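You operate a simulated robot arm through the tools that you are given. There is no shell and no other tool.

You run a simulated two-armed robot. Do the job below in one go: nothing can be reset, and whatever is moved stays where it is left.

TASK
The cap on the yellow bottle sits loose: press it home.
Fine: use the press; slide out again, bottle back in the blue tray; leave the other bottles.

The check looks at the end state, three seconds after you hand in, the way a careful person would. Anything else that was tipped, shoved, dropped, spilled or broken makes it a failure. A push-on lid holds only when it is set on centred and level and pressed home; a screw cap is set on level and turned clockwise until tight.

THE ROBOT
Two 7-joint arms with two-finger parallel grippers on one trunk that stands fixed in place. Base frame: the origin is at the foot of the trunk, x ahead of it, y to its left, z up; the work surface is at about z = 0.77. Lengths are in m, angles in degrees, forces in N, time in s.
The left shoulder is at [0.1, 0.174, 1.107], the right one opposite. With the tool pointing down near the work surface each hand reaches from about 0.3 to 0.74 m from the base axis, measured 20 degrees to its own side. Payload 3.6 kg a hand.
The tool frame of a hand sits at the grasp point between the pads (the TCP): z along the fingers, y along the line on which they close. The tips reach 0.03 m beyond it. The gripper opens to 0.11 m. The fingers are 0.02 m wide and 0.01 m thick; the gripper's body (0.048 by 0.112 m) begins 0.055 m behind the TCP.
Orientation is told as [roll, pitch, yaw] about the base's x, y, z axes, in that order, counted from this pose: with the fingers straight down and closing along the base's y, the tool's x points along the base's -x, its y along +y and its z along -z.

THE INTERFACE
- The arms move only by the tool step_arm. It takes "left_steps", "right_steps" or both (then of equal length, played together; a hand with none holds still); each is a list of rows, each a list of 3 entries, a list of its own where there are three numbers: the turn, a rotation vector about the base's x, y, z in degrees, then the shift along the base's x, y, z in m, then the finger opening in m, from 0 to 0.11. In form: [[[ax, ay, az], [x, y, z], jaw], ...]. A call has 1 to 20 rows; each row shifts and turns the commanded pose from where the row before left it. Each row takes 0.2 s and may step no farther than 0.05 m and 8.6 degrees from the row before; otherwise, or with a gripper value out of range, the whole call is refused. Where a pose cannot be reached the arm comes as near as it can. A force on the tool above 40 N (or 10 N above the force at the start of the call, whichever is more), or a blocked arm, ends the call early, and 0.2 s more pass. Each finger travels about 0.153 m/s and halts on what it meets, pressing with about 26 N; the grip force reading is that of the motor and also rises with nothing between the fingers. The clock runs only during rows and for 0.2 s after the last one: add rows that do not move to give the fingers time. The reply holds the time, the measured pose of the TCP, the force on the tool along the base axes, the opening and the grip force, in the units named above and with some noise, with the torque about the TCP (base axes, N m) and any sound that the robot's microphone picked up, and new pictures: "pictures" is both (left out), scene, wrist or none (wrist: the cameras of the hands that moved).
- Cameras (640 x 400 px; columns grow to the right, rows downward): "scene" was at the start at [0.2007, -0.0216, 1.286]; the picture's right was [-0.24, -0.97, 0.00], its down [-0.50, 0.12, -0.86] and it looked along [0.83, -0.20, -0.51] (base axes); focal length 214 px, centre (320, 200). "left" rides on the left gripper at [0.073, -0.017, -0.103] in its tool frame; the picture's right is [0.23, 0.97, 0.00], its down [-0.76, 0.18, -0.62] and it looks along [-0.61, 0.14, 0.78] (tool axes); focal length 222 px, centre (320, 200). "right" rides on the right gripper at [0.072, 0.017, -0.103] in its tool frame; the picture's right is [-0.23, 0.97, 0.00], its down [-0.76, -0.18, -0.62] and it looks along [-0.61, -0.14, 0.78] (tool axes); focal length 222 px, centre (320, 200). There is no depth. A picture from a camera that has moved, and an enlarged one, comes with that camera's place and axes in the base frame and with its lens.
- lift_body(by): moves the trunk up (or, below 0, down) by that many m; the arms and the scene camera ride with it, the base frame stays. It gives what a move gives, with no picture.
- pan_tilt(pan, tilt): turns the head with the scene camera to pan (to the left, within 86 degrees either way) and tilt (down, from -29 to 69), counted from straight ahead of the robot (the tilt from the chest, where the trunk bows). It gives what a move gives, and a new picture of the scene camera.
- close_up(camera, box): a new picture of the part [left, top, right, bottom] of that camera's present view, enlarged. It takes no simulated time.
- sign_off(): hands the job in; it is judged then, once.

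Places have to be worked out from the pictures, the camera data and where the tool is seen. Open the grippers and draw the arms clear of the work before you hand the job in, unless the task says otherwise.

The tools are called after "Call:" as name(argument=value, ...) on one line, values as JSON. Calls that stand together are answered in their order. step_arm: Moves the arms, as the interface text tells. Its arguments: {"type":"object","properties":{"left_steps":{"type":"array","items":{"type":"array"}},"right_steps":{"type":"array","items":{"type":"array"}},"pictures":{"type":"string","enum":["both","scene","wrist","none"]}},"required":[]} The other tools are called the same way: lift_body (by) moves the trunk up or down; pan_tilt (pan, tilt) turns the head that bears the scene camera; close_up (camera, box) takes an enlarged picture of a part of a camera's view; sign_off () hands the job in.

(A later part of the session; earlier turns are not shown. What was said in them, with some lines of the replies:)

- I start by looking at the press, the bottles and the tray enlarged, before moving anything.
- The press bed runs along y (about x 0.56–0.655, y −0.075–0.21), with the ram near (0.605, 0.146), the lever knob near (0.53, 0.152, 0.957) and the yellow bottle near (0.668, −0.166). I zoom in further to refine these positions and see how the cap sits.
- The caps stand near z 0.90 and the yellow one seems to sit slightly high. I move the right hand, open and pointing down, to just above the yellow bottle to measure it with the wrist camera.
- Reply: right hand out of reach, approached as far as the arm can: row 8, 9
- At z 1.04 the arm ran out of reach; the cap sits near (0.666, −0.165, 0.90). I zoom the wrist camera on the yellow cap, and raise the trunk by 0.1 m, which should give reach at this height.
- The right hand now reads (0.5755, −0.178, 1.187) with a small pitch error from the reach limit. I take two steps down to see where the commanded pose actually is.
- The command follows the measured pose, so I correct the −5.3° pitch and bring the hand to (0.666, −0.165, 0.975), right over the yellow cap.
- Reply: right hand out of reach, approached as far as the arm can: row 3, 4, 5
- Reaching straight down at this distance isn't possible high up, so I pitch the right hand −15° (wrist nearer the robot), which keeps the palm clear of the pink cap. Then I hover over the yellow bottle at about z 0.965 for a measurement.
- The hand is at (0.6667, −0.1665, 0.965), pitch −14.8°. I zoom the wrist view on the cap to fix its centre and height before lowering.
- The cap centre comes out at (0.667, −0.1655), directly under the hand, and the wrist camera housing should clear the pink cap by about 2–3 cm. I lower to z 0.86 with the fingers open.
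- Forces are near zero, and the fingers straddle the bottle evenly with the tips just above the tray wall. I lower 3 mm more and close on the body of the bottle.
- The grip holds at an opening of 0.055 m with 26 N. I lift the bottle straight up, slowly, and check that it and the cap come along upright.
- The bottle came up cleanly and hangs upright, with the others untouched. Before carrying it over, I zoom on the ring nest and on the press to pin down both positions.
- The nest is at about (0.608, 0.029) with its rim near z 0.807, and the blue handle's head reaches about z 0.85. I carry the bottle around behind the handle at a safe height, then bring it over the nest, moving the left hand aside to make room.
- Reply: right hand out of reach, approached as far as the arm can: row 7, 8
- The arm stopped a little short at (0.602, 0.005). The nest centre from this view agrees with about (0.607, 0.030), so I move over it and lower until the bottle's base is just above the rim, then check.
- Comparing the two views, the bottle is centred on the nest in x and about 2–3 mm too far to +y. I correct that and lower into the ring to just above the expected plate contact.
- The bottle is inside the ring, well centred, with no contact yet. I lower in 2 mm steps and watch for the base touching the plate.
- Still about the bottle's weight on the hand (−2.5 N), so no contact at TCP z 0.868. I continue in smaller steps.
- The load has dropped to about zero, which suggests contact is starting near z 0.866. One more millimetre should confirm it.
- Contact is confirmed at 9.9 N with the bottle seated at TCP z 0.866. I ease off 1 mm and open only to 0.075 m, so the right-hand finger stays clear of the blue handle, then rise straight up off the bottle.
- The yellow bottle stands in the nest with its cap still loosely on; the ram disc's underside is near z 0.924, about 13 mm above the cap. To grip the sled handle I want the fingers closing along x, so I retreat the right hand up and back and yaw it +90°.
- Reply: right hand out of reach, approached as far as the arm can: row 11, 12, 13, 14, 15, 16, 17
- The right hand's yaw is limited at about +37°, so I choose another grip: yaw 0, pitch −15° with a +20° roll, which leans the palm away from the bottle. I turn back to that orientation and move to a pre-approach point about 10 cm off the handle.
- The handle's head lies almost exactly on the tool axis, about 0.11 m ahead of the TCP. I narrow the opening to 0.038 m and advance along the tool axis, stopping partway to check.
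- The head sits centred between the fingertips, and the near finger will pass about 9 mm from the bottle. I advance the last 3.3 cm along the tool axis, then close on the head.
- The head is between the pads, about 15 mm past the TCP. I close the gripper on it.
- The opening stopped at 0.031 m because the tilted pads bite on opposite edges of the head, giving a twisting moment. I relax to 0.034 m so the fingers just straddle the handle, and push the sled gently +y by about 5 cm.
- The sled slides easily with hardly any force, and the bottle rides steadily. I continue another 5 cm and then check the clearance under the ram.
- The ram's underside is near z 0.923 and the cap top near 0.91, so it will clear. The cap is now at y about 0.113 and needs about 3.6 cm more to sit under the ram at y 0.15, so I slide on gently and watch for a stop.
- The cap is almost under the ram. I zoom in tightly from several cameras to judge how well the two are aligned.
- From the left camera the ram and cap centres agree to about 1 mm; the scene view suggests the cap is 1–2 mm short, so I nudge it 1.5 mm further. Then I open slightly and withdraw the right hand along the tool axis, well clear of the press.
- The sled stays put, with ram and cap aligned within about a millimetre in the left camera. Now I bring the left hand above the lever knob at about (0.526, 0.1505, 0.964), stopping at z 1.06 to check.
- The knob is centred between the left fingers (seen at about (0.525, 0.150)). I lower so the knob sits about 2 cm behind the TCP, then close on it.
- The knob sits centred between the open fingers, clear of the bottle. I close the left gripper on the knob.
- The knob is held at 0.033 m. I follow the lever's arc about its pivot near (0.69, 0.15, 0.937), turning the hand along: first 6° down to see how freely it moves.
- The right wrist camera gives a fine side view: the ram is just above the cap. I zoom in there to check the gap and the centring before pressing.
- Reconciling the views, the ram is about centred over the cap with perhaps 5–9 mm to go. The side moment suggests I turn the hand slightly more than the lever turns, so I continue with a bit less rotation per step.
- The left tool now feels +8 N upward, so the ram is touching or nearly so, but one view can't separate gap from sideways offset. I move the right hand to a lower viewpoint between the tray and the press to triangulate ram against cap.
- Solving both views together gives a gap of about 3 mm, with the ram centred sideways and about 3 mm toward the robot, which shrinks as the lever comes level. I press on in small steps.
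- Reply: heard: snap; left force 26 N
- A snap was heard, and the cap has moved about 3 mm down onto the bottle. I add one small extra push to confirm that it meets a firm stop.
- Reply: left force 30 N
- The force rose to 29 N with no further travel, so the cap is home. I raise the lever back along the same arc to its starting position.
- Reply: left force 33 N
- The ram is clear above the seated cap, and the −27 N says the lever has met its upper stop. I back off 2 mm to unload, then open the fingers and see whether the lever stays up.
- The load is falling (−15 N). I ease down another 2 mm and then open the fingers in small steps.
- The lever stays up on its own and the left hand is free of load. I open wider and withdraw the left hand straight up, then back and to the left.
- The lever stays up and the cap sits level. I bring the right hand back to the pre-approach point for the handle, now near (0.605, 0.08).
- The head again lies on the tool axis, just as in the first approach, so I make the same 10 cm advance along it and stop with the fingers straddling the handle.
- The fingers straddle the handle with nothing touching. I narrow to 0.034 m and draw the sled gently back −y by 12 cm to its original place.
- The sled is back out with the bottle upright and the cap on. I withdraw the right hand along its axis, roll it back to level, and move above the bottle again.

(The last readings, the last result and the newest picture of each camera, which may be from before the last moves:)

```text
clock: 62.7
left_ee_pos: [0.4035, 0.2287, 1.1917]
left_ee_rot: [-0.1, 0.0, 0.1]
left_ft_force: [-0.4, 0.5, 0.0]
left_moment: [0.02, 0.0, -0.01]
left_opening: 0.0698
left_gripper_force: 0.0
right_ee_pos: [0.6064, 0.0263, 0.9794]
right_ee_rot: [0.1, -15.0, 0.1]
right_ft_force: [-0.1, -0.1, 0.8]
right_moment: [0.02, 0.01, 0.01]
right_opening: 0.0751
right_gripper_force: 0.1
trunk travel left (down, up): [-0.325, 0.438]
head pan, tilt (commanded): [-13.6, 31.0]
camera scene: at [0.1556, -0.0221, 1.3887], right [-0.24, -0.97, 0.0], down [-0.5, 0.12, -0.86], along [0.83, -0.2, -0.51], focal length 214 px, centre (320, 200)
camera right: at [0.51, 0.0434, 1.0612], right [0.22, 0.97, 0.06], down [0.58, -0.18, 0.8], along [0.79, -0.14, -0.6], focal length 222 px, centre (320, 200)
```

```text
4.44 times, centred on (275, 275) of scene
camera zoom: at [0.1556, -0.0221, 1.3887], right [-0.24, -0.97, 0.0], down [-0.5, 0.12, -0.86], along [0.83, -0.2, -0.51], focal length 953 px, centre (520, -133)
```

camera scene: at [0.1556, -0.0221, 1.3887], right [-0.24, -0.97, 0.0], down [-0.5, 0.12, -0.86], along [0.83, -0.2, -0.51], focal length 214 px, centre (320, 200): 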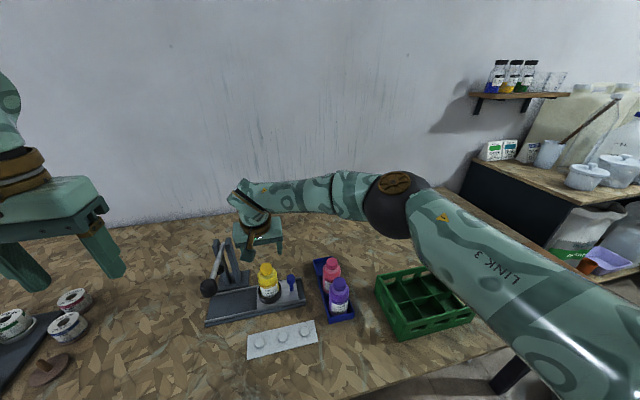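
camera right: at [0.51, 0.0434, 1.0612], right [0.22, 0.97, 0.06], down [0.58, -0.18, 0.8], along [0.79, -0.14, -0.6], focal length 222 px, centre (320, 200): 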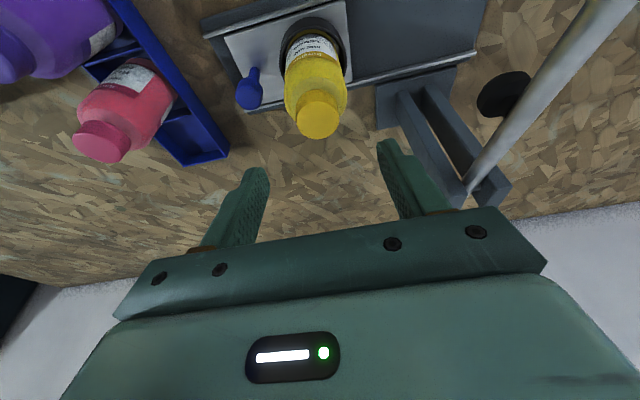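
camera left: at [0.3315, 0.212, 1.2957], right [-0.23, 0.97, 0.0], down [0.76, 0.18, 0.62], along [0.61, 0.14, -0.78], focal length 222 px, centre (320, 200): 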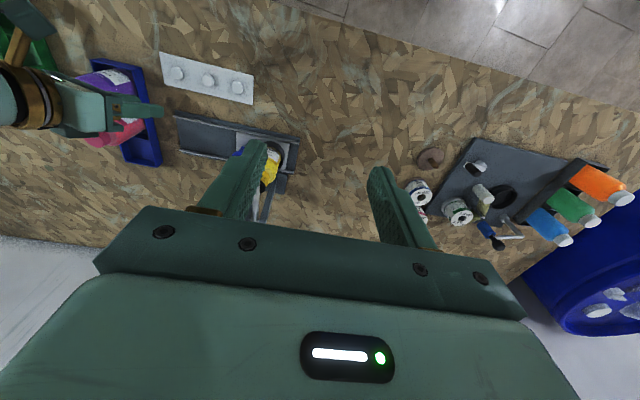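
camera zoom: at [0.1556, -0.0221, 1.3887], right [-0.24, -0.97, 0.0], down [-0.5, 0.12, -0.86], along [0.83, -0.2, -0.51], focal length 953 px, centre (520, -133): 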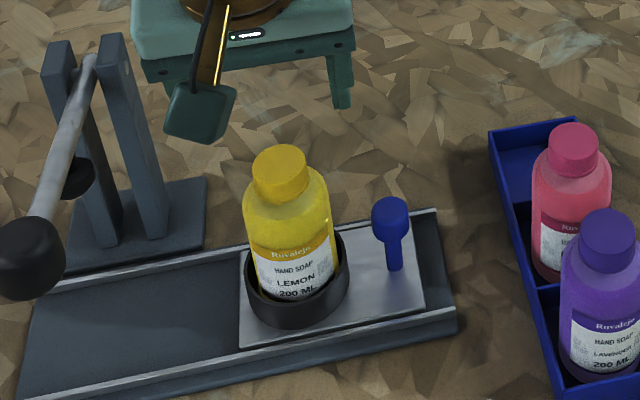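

The cap now sits level and lower, and the bottle is at about (0.609, 0.028). I align and descend around it with a 0.07 m opening, clear of the handle.

Call:
step_arm(right_steps=[[[0, 0, 0], [0.0018, 0.0017, -0.005], 0.07], [[0, 0, 0], [0, 0, -0.03], 0.07], [[0, 0, 0], [0, 0, -0.03], 0.07], [[0, 0, 0], [0, 0, -0.03], 0.07], [[0, 0, 0], [0, 0, -0.018], 0.07], [[0, 0, 0], [0, 0, 0], 0.07]], pictures="wrist")

Call:
close_up(camera="scene", box=[230, 230, 320, 320])

```text
clock: 64.1
left_ee_pos: [0.4026, 0.2278, 1.1924]
left_ee_rot: [0.0, 0.1, 0.1]
left_ft_force: [0.1, 0.2, 0.9]
left_moment: [-0.02, 0.01, -0.03]
left_opening: 0.0699
left_gripper_force: 0.2
right_ee_pos: [0.6087, 0.03, 0.8668]
right_ee_rot: [0.1, -14.9, 0.1]
right_ft_force: [-0.2, -0.9, 0.8]
right_moment: [0.02, 0.02, 0.0]
right_opening: 0.07
right_gripper_force: 0.1
trunk travel left (down, up): [-0.325, 0.438]
head pan, tilt (commanded): [-13.6, 31.0]
camera right: at [0.5121, 0.0458, 0.9483], right [0.22, 0.97, 0.06], down [0.58, -0.18, 0.8], along [0.79, -0.14, -0.6], focal length 222 px, centre (320, 200)
```

right: 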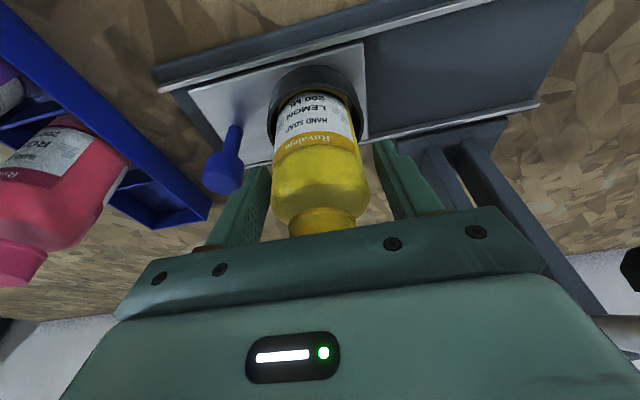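

```text
4.44 times, centred on (275, 275) of scene
camera zoom: at [0.1558, -0.0214, 1.3887], right [-0.24, -0.97, 0.0], down [-0.5, 0.12, -0.86], along [0.83, -0.2, -0.51], focal length 953 px, centre (520, -133)
```

zoom: 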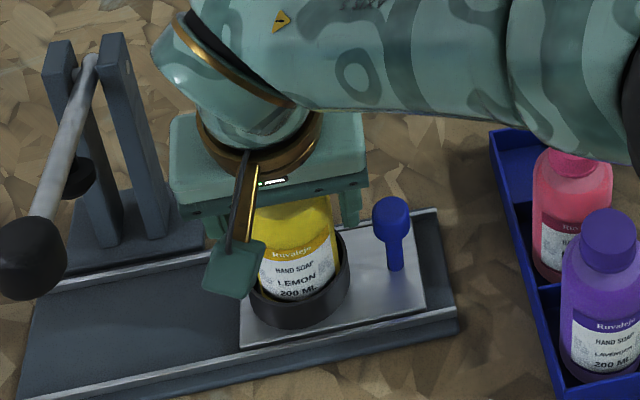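

The bottle is centred between the fingers at the same grip height as before. I close on it.

Call:
step_arm(right_steps=[[[0, 0, 0], [0, -0.0008, 0], 0.065], [[0, 0, 0], [0, 0, 0], 0.055], [[0, 0, 0], [0, 0, 0], 0.045], [[0, 0, 0], [0, 0, 0], 0.045], [[0, 0, 0], [0, 0, 0], 0.045]], pictures="none")

```text
clock: 65.3
left_ee_pos: [0.4023, 0.2282, 1.1909]
left_ee_rot: [-0.1, 0.1, 0.0]
left_ft_force: [0.3, -0.6, 0.4]
left_moment: [0.0, -0.01, -0.01]
left_opening: 0.0702
left_gripper_force: 0.1
right_ee_pos: [0.608, 0.0289, 0.8664]
right_ee_rot: [0.1, -14.9, 0.1]
right_ft_force: [-0.6, -0.6, -0.4]
right_moment: [-0.02, 0.06, -0.02]
right_opening: 0.0547
right_gripper_force: 25.9
trunk travel left (down, up): [-0.325, 0.438]
head pan, tilt (commanded): [-13.6, 31.0]
```

The bottle is gripped at 0.0547 m with 26 N. I lift it straight up out of the ring by 9 cm.

Call:
step_arm(right_steps=[[[0, 0, 0], [0, 0, 0.008], 0.045], [[0, 0, 0], [0, 0, 0.012], 0.045], [[0, 0, 0], [0, 0, 0.015], 0.045], [[0, 0, 0], [0, 0, 0.018], 0.045], [[0, 0, 0], [0, 0, 0.018], 0.045], [[0, 0, 0], [0, 0, 0.014], 0.045], [[0, 0, 0], [0, 0, 0.005], 0.045], [[0, 0, 0], [0, 0, 0], 0.045]], pictures="both")

Call:
close_up(camera="scene", box=[200, 200, 360, 340])

```text
clock: 67.1
left_ee_pos: [0.4024, 0.2286, 1.1906]
left_ee_rot: [-0.1, 0.1, 0.1]
left_ft_force: [-0.9, -0.7, -0.3]
left_moment: [-0.03, -0.02, 0.0]
left_opening: 0.0701
left_gripper_force: 0.1
right_ee_pos: [0.6087, 0.0291, 0.9578]
right_ee_rot: [0.1, -14.9, 0.1]
right_ft_force: [0.4, -0.2, -2.1]
right_moment: [0.03, -0.02, -0.01]
right_opening: 0.0545
right_gripper_force: 25.6
trunk travel left (down, up): [-0.325, 0.438]
head pan, tilt (commanded): [-13.6, 31.0]
camera scene: at [0.1561, -0.0213, 1.3886], right [-0.24, -0.97, 0.0], down [-0.5, 0.12, -0.86], along [0.83, -0.2, -0.51], focal length 214 px, centre (320, 200)
camera right: at [0.5122, 0.0449, 1.038], right [0.22, 0.97, 0.06], down [0.58, -0.18, 0.8], along [0.79, -0.14, -0.6], focal length 222 px, centre (320, 200)
```

scene: 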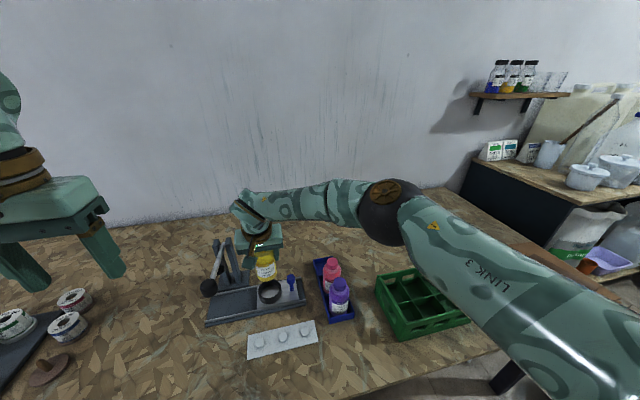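
right: 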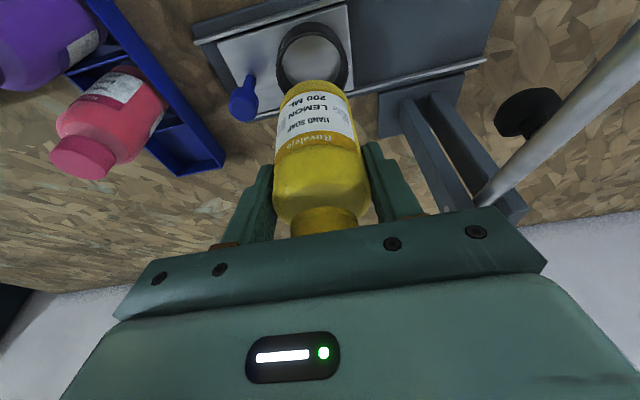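

```text
2.86 times, centred on (280, 270) of scene
camera zoom: at [0.1561, -0.0213, 1.3886], right [-0.24, -0.97, 0.0], down [-0.5, 0.12, -0.86], along [0.83, -0.2, -0.51], focal length 613 px, centre (434, 0)
```

zoom: 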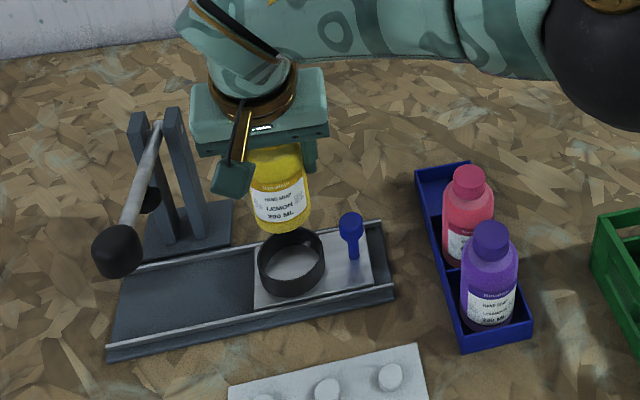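

The bottle is out of the nest and upright. I carry it, well above the handle, along a path that swings behind the pink bottle to the empty slot of the blue tray.

Call:
step_arm(right_steps=[[[0, 0, 0], [0.01, -0.01, 0], 0.045], [[0, 0, 0], [0.015, -0.02, 0], 0.045], [[0, 0, 0], [0.015, -0.025, 0], 0.045], [[0, 0, 0], [0.0125, -0.03, 0], 0.045], [[0, 0, 0], [0.006, -0.03, 0], 0.045], [[0, 0, 0], [0, -0.03, 0], 0.045], [[0, 0, 0], [0, -0.025, 0], 0.045], [[0, 0, 0], [0, -0.015, 0], 0.045], [[0, 0, 0], [0, -0.0085, 0], 0.045], [[0, 0, 0], [0, 0, 0], 0.045]], pictures="both")

Call:
close_up(camera="scene", box=[280, 190, 380, 330])

Call:
close_up(camera="right", box=[200, 0, 440, 240])

```text
clock: 69.3
left_ee_pos: [0.4028, 0.2296, 1.1904]
left_ee_rot: [0.0, 0.1, 0.1]
left_ft_force: [0.5, 0.7, -0.1]
left_moment: [0.01, 0.01, 0.01]
left_opening: 0.0699
left_gripper_force: 0.0
right_ee_pos: [0.6674, -0.1637, 0.9573]
right_ee_rot: [0.1, -14.9, 0.1]
right_ft_force: [-0.4, 0.4, -1.8]
right_moment: [0.02, 0.0, 0.01]
right_opening: 0.0546
right_gripper_force: 26.0
trunk travel left (down, up): [-0.325, 0.438]
head pan, tilt (commanded): [-13.6, 31.0]
camera scene: at [0.1562, -0.0213, 1.3886], right [-0.24, -0.97, 0.0], down [-0.5, 0.12, -0.86], along [0.83, -0.2, -0.52], focal length 214 px, centre (320, 200)
camera right: at [0.5711, -0.1487, 1.038], right [0.22, 0.97, 0.06], down [0.58, -0.18, 0.8], along [0.79, -0.14, -0.6], focal length 222 px, centre (320, 200)
```

scene: 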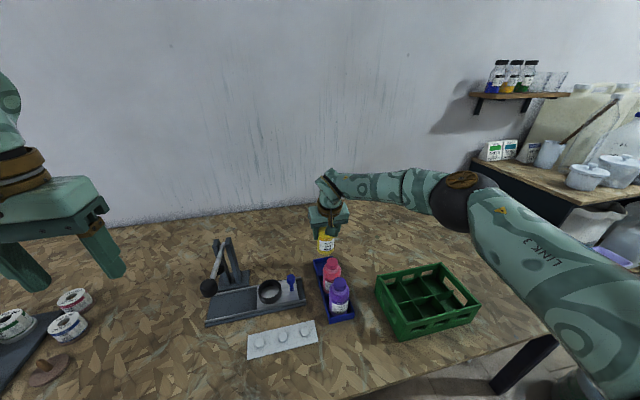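
right: 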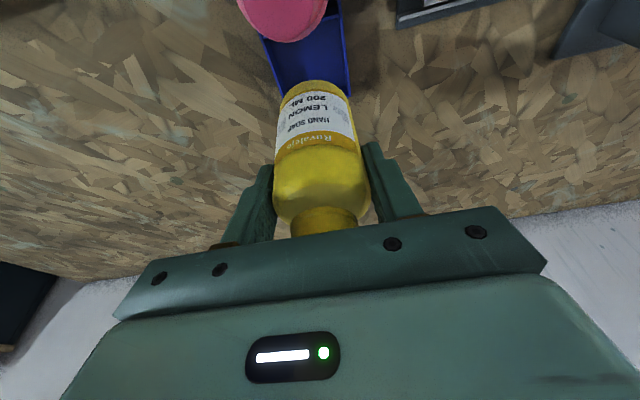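

```text
2.86 times, centred on (330, 260) of scene
camera zoom: at [0.1562, -0.0213, 1.3886], right [-0.24, -0.97, 0.0], down [-0.5, 0.12, -0.86], along [0.83, -0.2, -0.52], focal length 613 px, centre (291, 29)
```

zoom: 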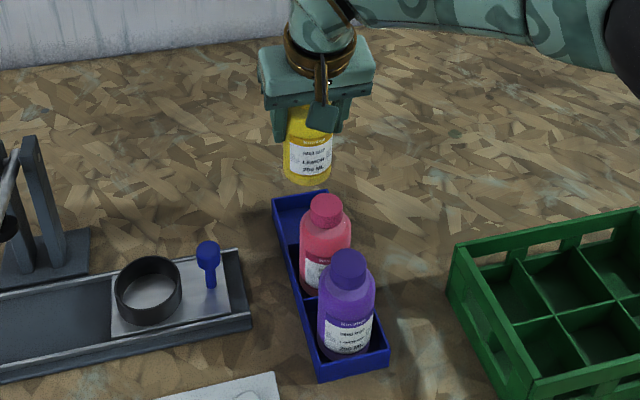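

```text
1.67 times, centred on (320, 120) of right
camera zoom: at [0.5711, -0.1487, 1.038], right [0.22, 0.97, 0.06], down [0.58, -0.18, 0.8], along [0.79, -0.14, -0.6], focal length 370 px, centre (320, 333)
```

zoom: 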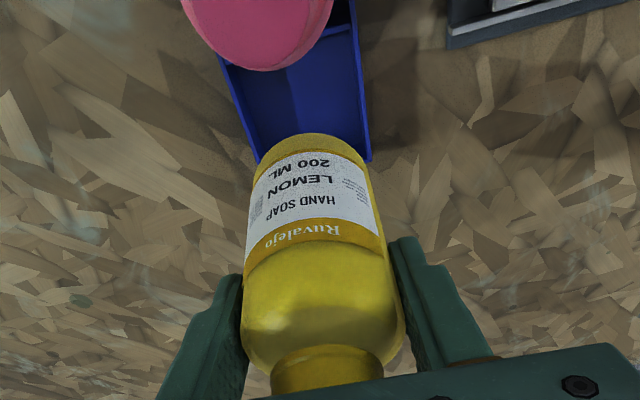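

The bottle hangs over the empty slot at (0.667, −0.164). I shift 1.5 mm to −y and lower until the base is just above the tray's walls, then look again.

Call:
step_arm(right_steps=[[[0, 0, 0], [-0.0006, -0.0015, -0.01], 0.045], [[0, 0, 0], [0, 0, -0.018], 0.045], [[0, 0, 0], [0, 0, -0.018], 0.045], [[0, 0, 0], [0, 0, -0.014], 0.045], [[0, 0, 0], [0, 0, 0], 0.045]], pictures="wrist")

Call:
close_up(camera="scene", box=[300, 220, 370, 310])

Call:
close_up(camera="right", box=[200, 0, 440, 240])

```text
clock: 70.5
left_ee_pos: [0.4041, 0.2289, 1.1919]
left_ee_rot: [-0.1, 0.1, 0.1]
left_ft_force: [0.1, 1.0, -0.9]
left_moment: [0.0, 0.01, -0.02]
left_opening: 0.0699
left_gripper_force: 0.1
right_ee_pos: [0.6683, -0.1661, 0.8965]
right_ee_rot: [0.1, -14.9, 0.1]
right_ft_force: [0.6, 1.1, -2.0]
right_moment: [0.01, -0.01, 0.01]
right_opening: 0.0551
right_gripper_force: 25.9
trunk travel left (down, up): [-0.325, 0.438]
head pan, tilt (commanded): [-13.6, 31.0]
camera right: at [0.5703, -0.1504, 0.9781], right [0.22, 0.97, 0.06], down [0.58, -0.18, 0.8], along [0.79, -0.14, -0.6], focal length 222 px, centre (320, 200)
```

right: 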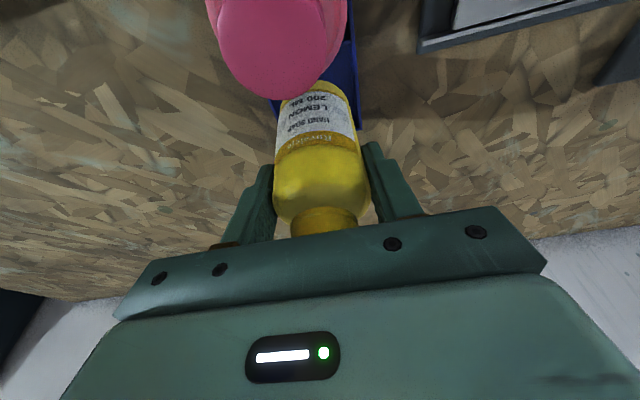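

```text
4.44 times, centred on (335, 265) of scene
camera zoom: at [0.156, -0.0215, 1.3886], right [-0.24, -0.97, 0.0], down [-0.5, 0.12, -0.86], along [0.83, -0.2, -0.51], focal length 953 px, centre (253, -89)
```

zoom: 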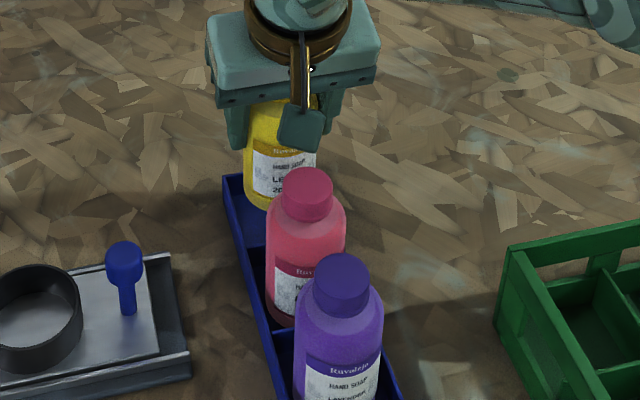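

```text
1.67 times, centred on (320, 120) of right
camera zoom: at [0.5703, -0.1504, 0.9781], right [0.22, 0.97, 0.06], down [0.58, -0.18, 0.8], along [0.79, -0.14, -0.6], focal length 370 px, centre (320, 333)
```

zoom: 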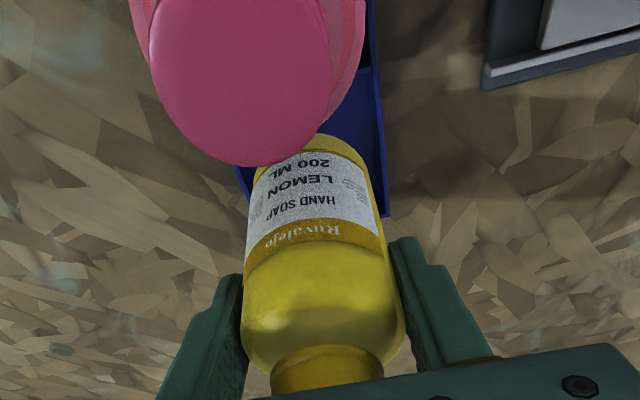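

The base is just above the wall height and lined up with the slot; I trim x back by 1 mm and lower into the slot to just above the floor.

Call:
step_arm(right_steps=[[[0, 0, 0], [-0.001, 0.0003, -0.008], 0.045], [[0, 0, 0], [0, 0, -0.01], 0.045], [[0, 0, 0], [0, 0, -0.01], 0.045], [[0, 0, 0], [0, 0, -0.006], 0.045], [[0, 0, 0], [0, 0, 0], 0.045]], pictures="wrist")

Call:
close_up(camera="scene", box=[300, 220, 370, 310])

```text
clock: 71.7
left_ee_pos: [0.4024, 0.2289, 1.1908]
left_ee_rot: [-0.1, 0.1, 0.0]
left_ft_force: [-0.2, 0.4, -0.7]
left_moment: [-0.02, 0.0, 0.03]
left_opening: 0.0698
left_gripper_force: 0.1
right_ee_pos: [0.6649, -0.1656, 0.8617]
right_ee_rot: [0.1, -14.9, 0.1]
right_ft_force: [0.3, 0.7, -2.0]
right_moment: [-0.03, 0.01, 0.0]
right_opening: 0.0549
right_gripper_force: 26.4
trunk travel left (down, up): [-0.325, 0.438]
head pan, tilt (commanded): [-13.6, 31.0]
camera right: at [0.5694, -0.1501, 0.9439], right [0.22, 0.97, 0.06], down [0.58, -0.18, 0.8], along [0.79, -0.14, -0.6], focal length 222 px, centre (320, 200)
```

right: 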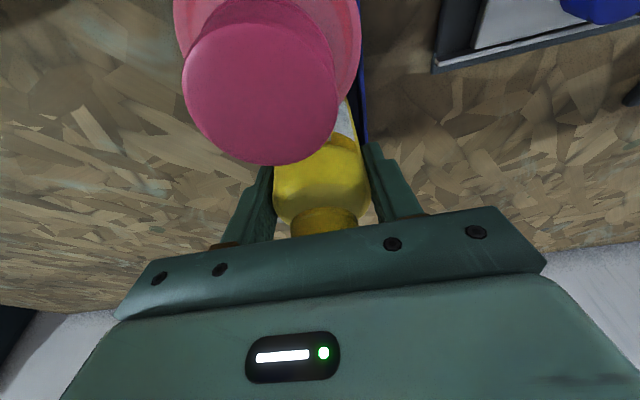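

```text
4.44 times, centred on (335, 265) of scene
camera zoom: at [0.1561, -0.0215, 1.3886], right [-0.24, -0.97, 0.0], down [-0.5, 0.12, -0.86], along [0.83, -0.2, -0.51], focal length 953 px, centre (253, -89)
```

zoom: 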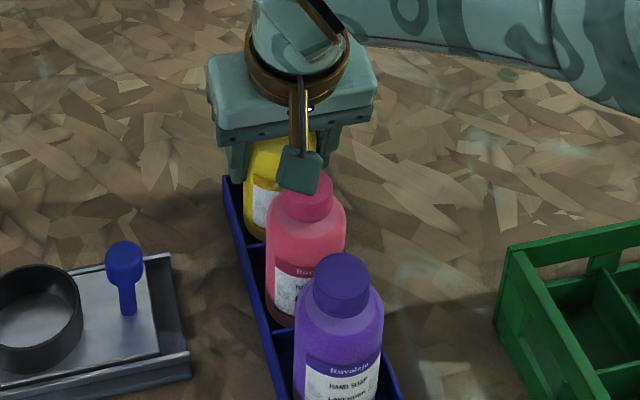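

The bottle is inside the slot with no side contact (only its weight, −2 N). I lower the last millimetres in small steps until it touches the floor.

Call:
step_arm(right_steps=[[[0, 0, 0], [0.0005, 0, -0.002], 0.045], [[0, 0, 0], [0, 0, -0.002], 0.045], [[0, 0, 0], [0, 0, -0.001], 0.045], [[0, 0, 0], [0, 0, 0], 0.045]], pictures="none")

```text
clock: 72.7
left_ee_pos: [0.4038, 0.2285, 1.1908]
left_ee_rot: [-0.1, 0.1, 0.1]
left_ft_force: [-0.6, -0.8, -0.1]
left_moment: [-0.01, 0.0, -0.01]
left_opening: 0.0699
left_gripper_force: 0.1
right_ee_pos: [0.6661, -0.1655, 0.8569]
right_ee_rot: [0.1, -14.8, 0.0]
right_ft_force: [0.2, -0.2, -1.1]
right_moment: [0.0, 0.0, 0.03]
right_opening: 0.0544
right_gripper_force: 25.7
trunk travel left (down, up): [-0.325, 0.438]
head pan, tilt (commanded): [-13.6, 31.0]
```

Nearly there (−1.1 N at z 0.857). One more millimetre at a time until the floor takes the load.

Call:
step_arm(right_steps=[[[0, 0, 0], [0, 0, -0.001], 0.045], [[0, 0, 0], [0, 0, -0.0007], 0.045], [[0, 0, 0], [0, 0, 0], 0.045]], pictures="none")

```text
clock: 73.5
left_ee_pos: [0.401, 0.2276, 1.1907]
left_ee_rot: [-0.1, -0.1, 0.1]
left_ft_force: [0.3, 0.0, 0.2]
left_moment: [-0.02, -0.02, 0.0]
left_opening: 0.07
left_gripper_force: 0.1
right_ee_pos: [0.6659, -0.1653, 0.8574]
right_ee_rot: [0.0, -15.0, 0.1]
right_ft_force: [0.4, -0.6, 7.1]
right_moment: [-0.12, 0.14, 0.02]
right_opening: 0.0547
right_gripper_force: 25.9
trunk travel left (down, up): [-0.325, 0.438]
head pan, tilt (commanded): [-13.6, 31.0]
```

The floor now carries the bottle (+7 N). I ease off, open the fingers and rise straight up.

Call:
step_arm(right_steps=[[[0, 0, 0], [0, 0, 0.0007], 0.045], [[0, 0, 0], [0, 0, 0], 0.06], [[0, 0, 0], [0, 0, 0], 0.075], [[0, 0, 0], [0, 0, 0], 0.09], [[0, 0, 0], [0, 0, 0.015], 0.09], [[0, 0, 0], [0, 0, 0.025], 0.09], [[0, 0, 0], [0, 0, 0.03], 0.09], [[0, 0, 0], [0, 0, 0.03], 0.09], [[0, 0, 0], [0, 0, 0.01], 0.09], [[0, 0, 0], [0, 0, 0], 0.09]], pictures="both")

Call:
close_up(camera="right", box=[220, 0, 420, 170])

Call:
close_up(camera="scene", box=[290, 220, 380, 330])

```text
clock: 75.7
left_ee_pos: [0.4026, 0.2296, 1.191]
left_ee_rot: [0.0, 0.0, 0.1]
left_ft_force: [-0.2, 0.4, -0.2]
left_moment: [0.0, 0.0, 0.0]
left_opening: 0.0701
left_gripper_force: 0.1
right_ee_pos: [0.6655, -0.1656, 0.9678]
right_ee_rot: [0.1, -14.8, 0.2]
right_ft_force: [-0.4, 0.6, -0.9]
right_moment: [0.04, 0.02, -0.02]
right_opening: 0.0898
right_gripper_force: 0.0
trunk travel left (down, up): [-0.325, 0.438]
head pan, tilt (commanded): [-13.6, 31.0]
camera scene: at [0.1559, -0.0214, 1.3886], right [-0.24, -0.97, 0.0], down [-0.5, 0.12, -0.86], along [0.83, -0.2, -0.51], focal length 214 px, centre (320, 200)
camera right: at [0.5695, -0.1498, 1.0482], right [0.22, 0.97, 0.06], down [0.58, -0.18, 0.8], along [0.79, -0.14, -0.6], focal length 222 px, centre (320, 200)
```

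scene: 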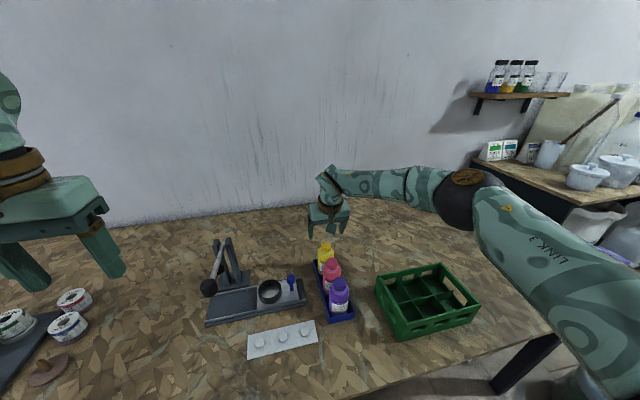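
right: 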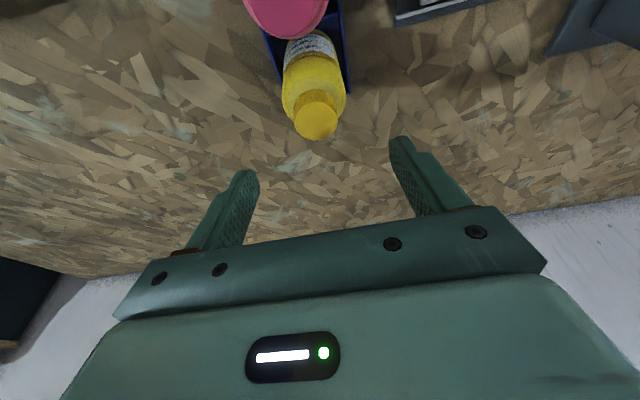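

```text
2.35 times, centred on (320, 85) of right
camera zoom: at [0.5695, -0.1498, 1.0482], right [0.22, 0.97, 0.06], down [0.58, -0.18, 0.8], along [0.79, -0.14, -0.6], focal length 523 px, centre (320, 471)
```

zoom: 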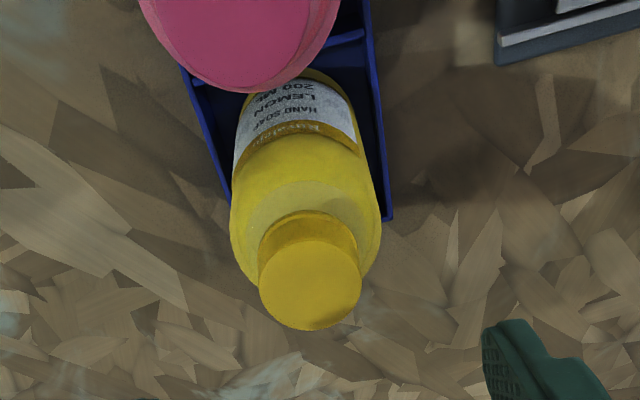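

```text
3.64 times, centred on (335, 275) of scene
camera zoom: at [0.1559, -0.0214, 1.3886], right [-0.24, -0.97, 0.0], down [-0.5, 0.12, -0.86], along [0.83, -0.2, -0.51], focal length 780 px, centre (266, -73)
```

zoom: 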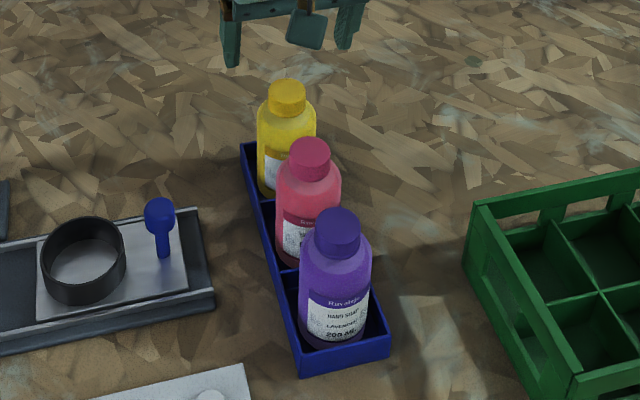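

The yellow bottle stands in its slot with the cap level, and the pink and purple bottles are unmoved. I withdraw the right hand up and back to near its starting place and open both grippers fully.

Call:
step_arm(right_steps=[[[0, 0, 0], [0, 0, 0.035], 0.09], [[0, 0, 0], [-0.01, 0, 0.04], 0.1], [[0, 0, 0], [-0.04, -0.008, 0.015], 0.11], [[0, 0, 0], [-0.04, -0.008, 0.015], 0.11], [[0, 5, 0], [-0.04, -0.008, 0.015], 0.11], [[0, 5, 0], [-0.04, -0.008, 0.015], 0.11], [[0, 4.8, 0], [-0.04, -0.008, 0.015], 0.11], [[0, 0, 0], [-0.04, -0.008, 0.015], 0.11], [[0, 0, 0], [-0.035, -0.008, 0.01], 0.11], [[0, 0, 0], [-0.03, -0.008, 0.01], 0.11], [[0, 0, 0], [0, 0, 0], 0.11]], left_steps=[[[0, 0, 0], [0, 0, 0.01], 0.08], [[0, 0, 0], [0, 0, 0.02], 0.1], [[0, 0, 0], [0, 0, 0.02], 0.11], [[0, 0, 0], [0, 0, 0.02], 0.11], [[0, 0, 0], [0, 0, 0], 0.11], [[0, 0, 0], [0, 0, 0], 0.11], [[0, 0, 0], [0, 0, 0], 0.11], [[0, 0, 0], [0, 0, 0], 0.11], [[0, 0, 0], [0, 0, 0], 0.11], [[0, 0, 0], [0, 0, 0], 0.11], [[0, 0, 0], [0, 0, 0], 0.11]], pictures="both")

Call:
close_up(camera="scene", box=[190, 210, 390, 350])

Call:
close_up(camera="scene", box=[300, 225, 360, 275])

```text
clock: 78.1
left_ee_pos: [0.4053, 0.2288, 1.2613]
left_ee_rot: [0.0, 0.1, 0.1]
left_ft_force: [-0.2, 0.7, -0.7]
left_moment: [0.01, 0.01, -0.02]
left_opening: 0.1099
left_gripper_force: 0.1
right_ee_pos: [0.3497, -0.2289, 1.1515]
right_ee_rot: [0.1, -0.1, 0.0]
right_ft_force: [-0.6, -0.2, 0.1]
right_moment: [0.0, 0.02, -0.02]
right_opening: 0.1099
right_gripper_force: 0.1
trunk travel left (down, up): [-0.325, 0.438]
head pan, tilt (commanded): [-13.6, 31.0]
camera scene: at [0.1563, -0.0212, 1.3886], right [-0.24, -0.97, 0.0], down [-0.5, 0.12, -0.86], along [0.83, -0.2, -0.52], focal length 214 px, centre (320, 200)
camera right: at [0.2781, -0.2131, 1.2552], right [0.23, 0.97, 0.0], down [0.76, -0.18, 0.62], along [0.61, -0.14, -0.78], focal length 222 px, centre (320, 200)
camera left: at [0.3326, 0.2129, 1.3655], right [-0.23, 0.97, 0.0], down [0.76, 0.18, 0.62], along [0.61, 0.14, -0.78], focal length 222 px, centre (320, 200)
```

scene: 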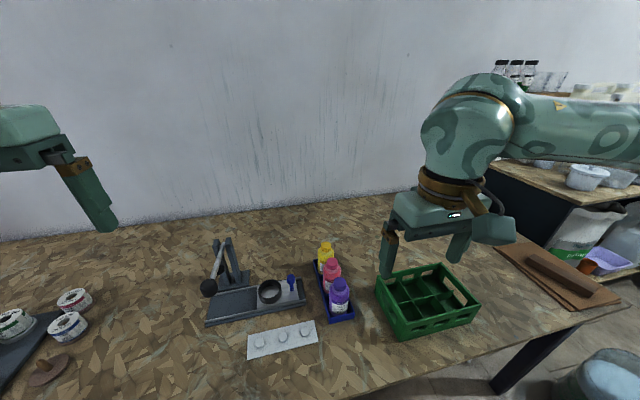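
right: 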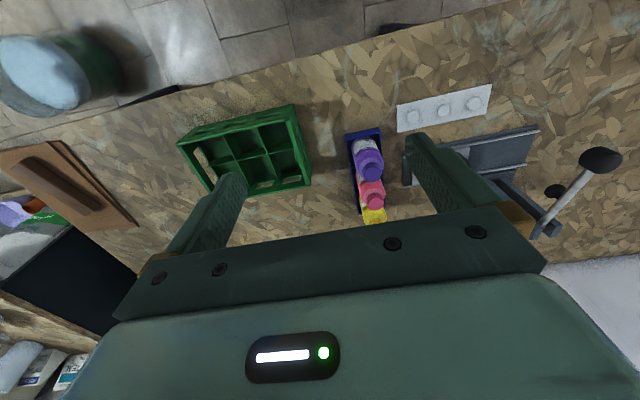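
left: 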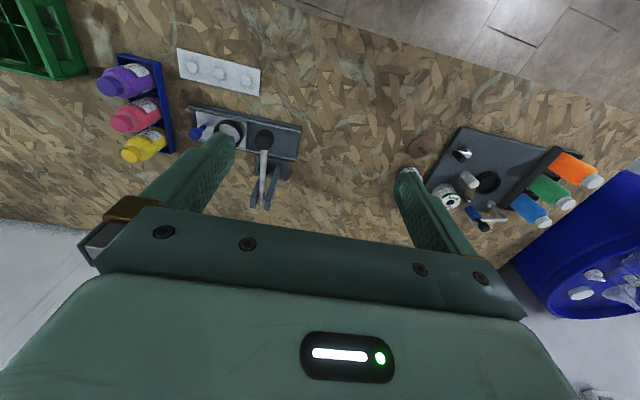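

```text
2.86 times, centred on (290, 280) of scene
camera zoom: at [0.1563, -0.0212, 1.3886], right [-0.24, -0.97, 0.0], down [-0.5, 0.12, -0.86], along [0.83, -0.2, -0.52], focal length 613 px, centre (406, -29)
```

zoom: 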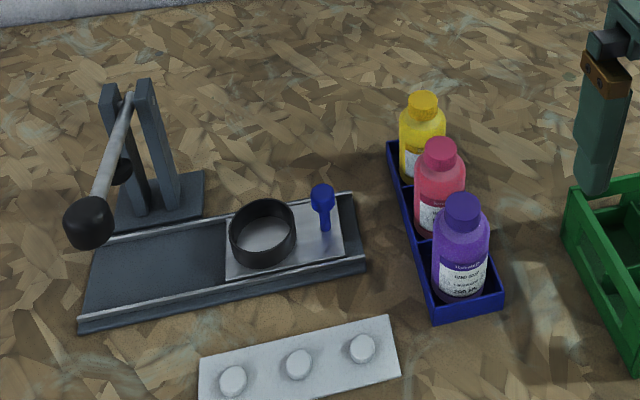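

```text
8.00 times, centred on (330, 250) of scene
camera zoom: at [0.1563, -0.0212, 1.3886], right [-0.24, -0.97, 0.0], down [-0.5, 0.12, -0.86], along [0.83, -0.2, -0.52], focal length 1716 px, centre (240, -200)
```

zoom: 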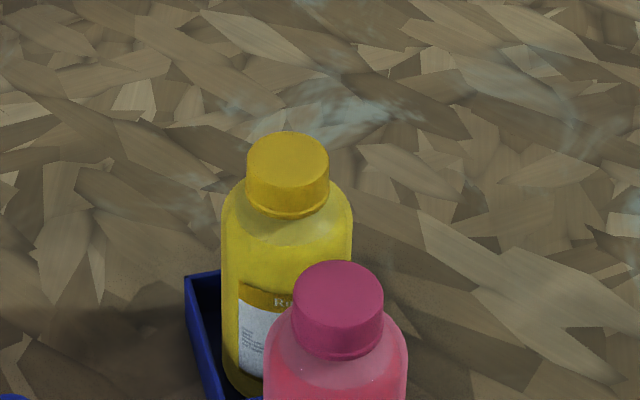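

Everything is in place: the yellow bottle stands in its blue-tray slot with the cap pressed home and level. The sled is out, the lever is up, the other bottles are untouched, and both hands are open and clear. I hand the job in.

Call:
sign_off()

```text
The job is handed in.
```

The yellow bottle's cap is pressed home with the press, and the bottle is back in its slot in the blue tray. I handed the job in but haven't seen the result of the check.

- **Cap:** it went down about 3 mm with an audible snap. A little more force on the lever then moved it no further, and it looks level in the last pictures.
- **Press:** the sled is slid out again, about where it started, and the lever stays up on its own.
- **Other bottles:** I didn't touch the pink and purple ones, and they look unmoved in the last pictures.
- **Arms:** both grippers are open and drawn clear. The trunk is still raised 0.1 m from where it began.
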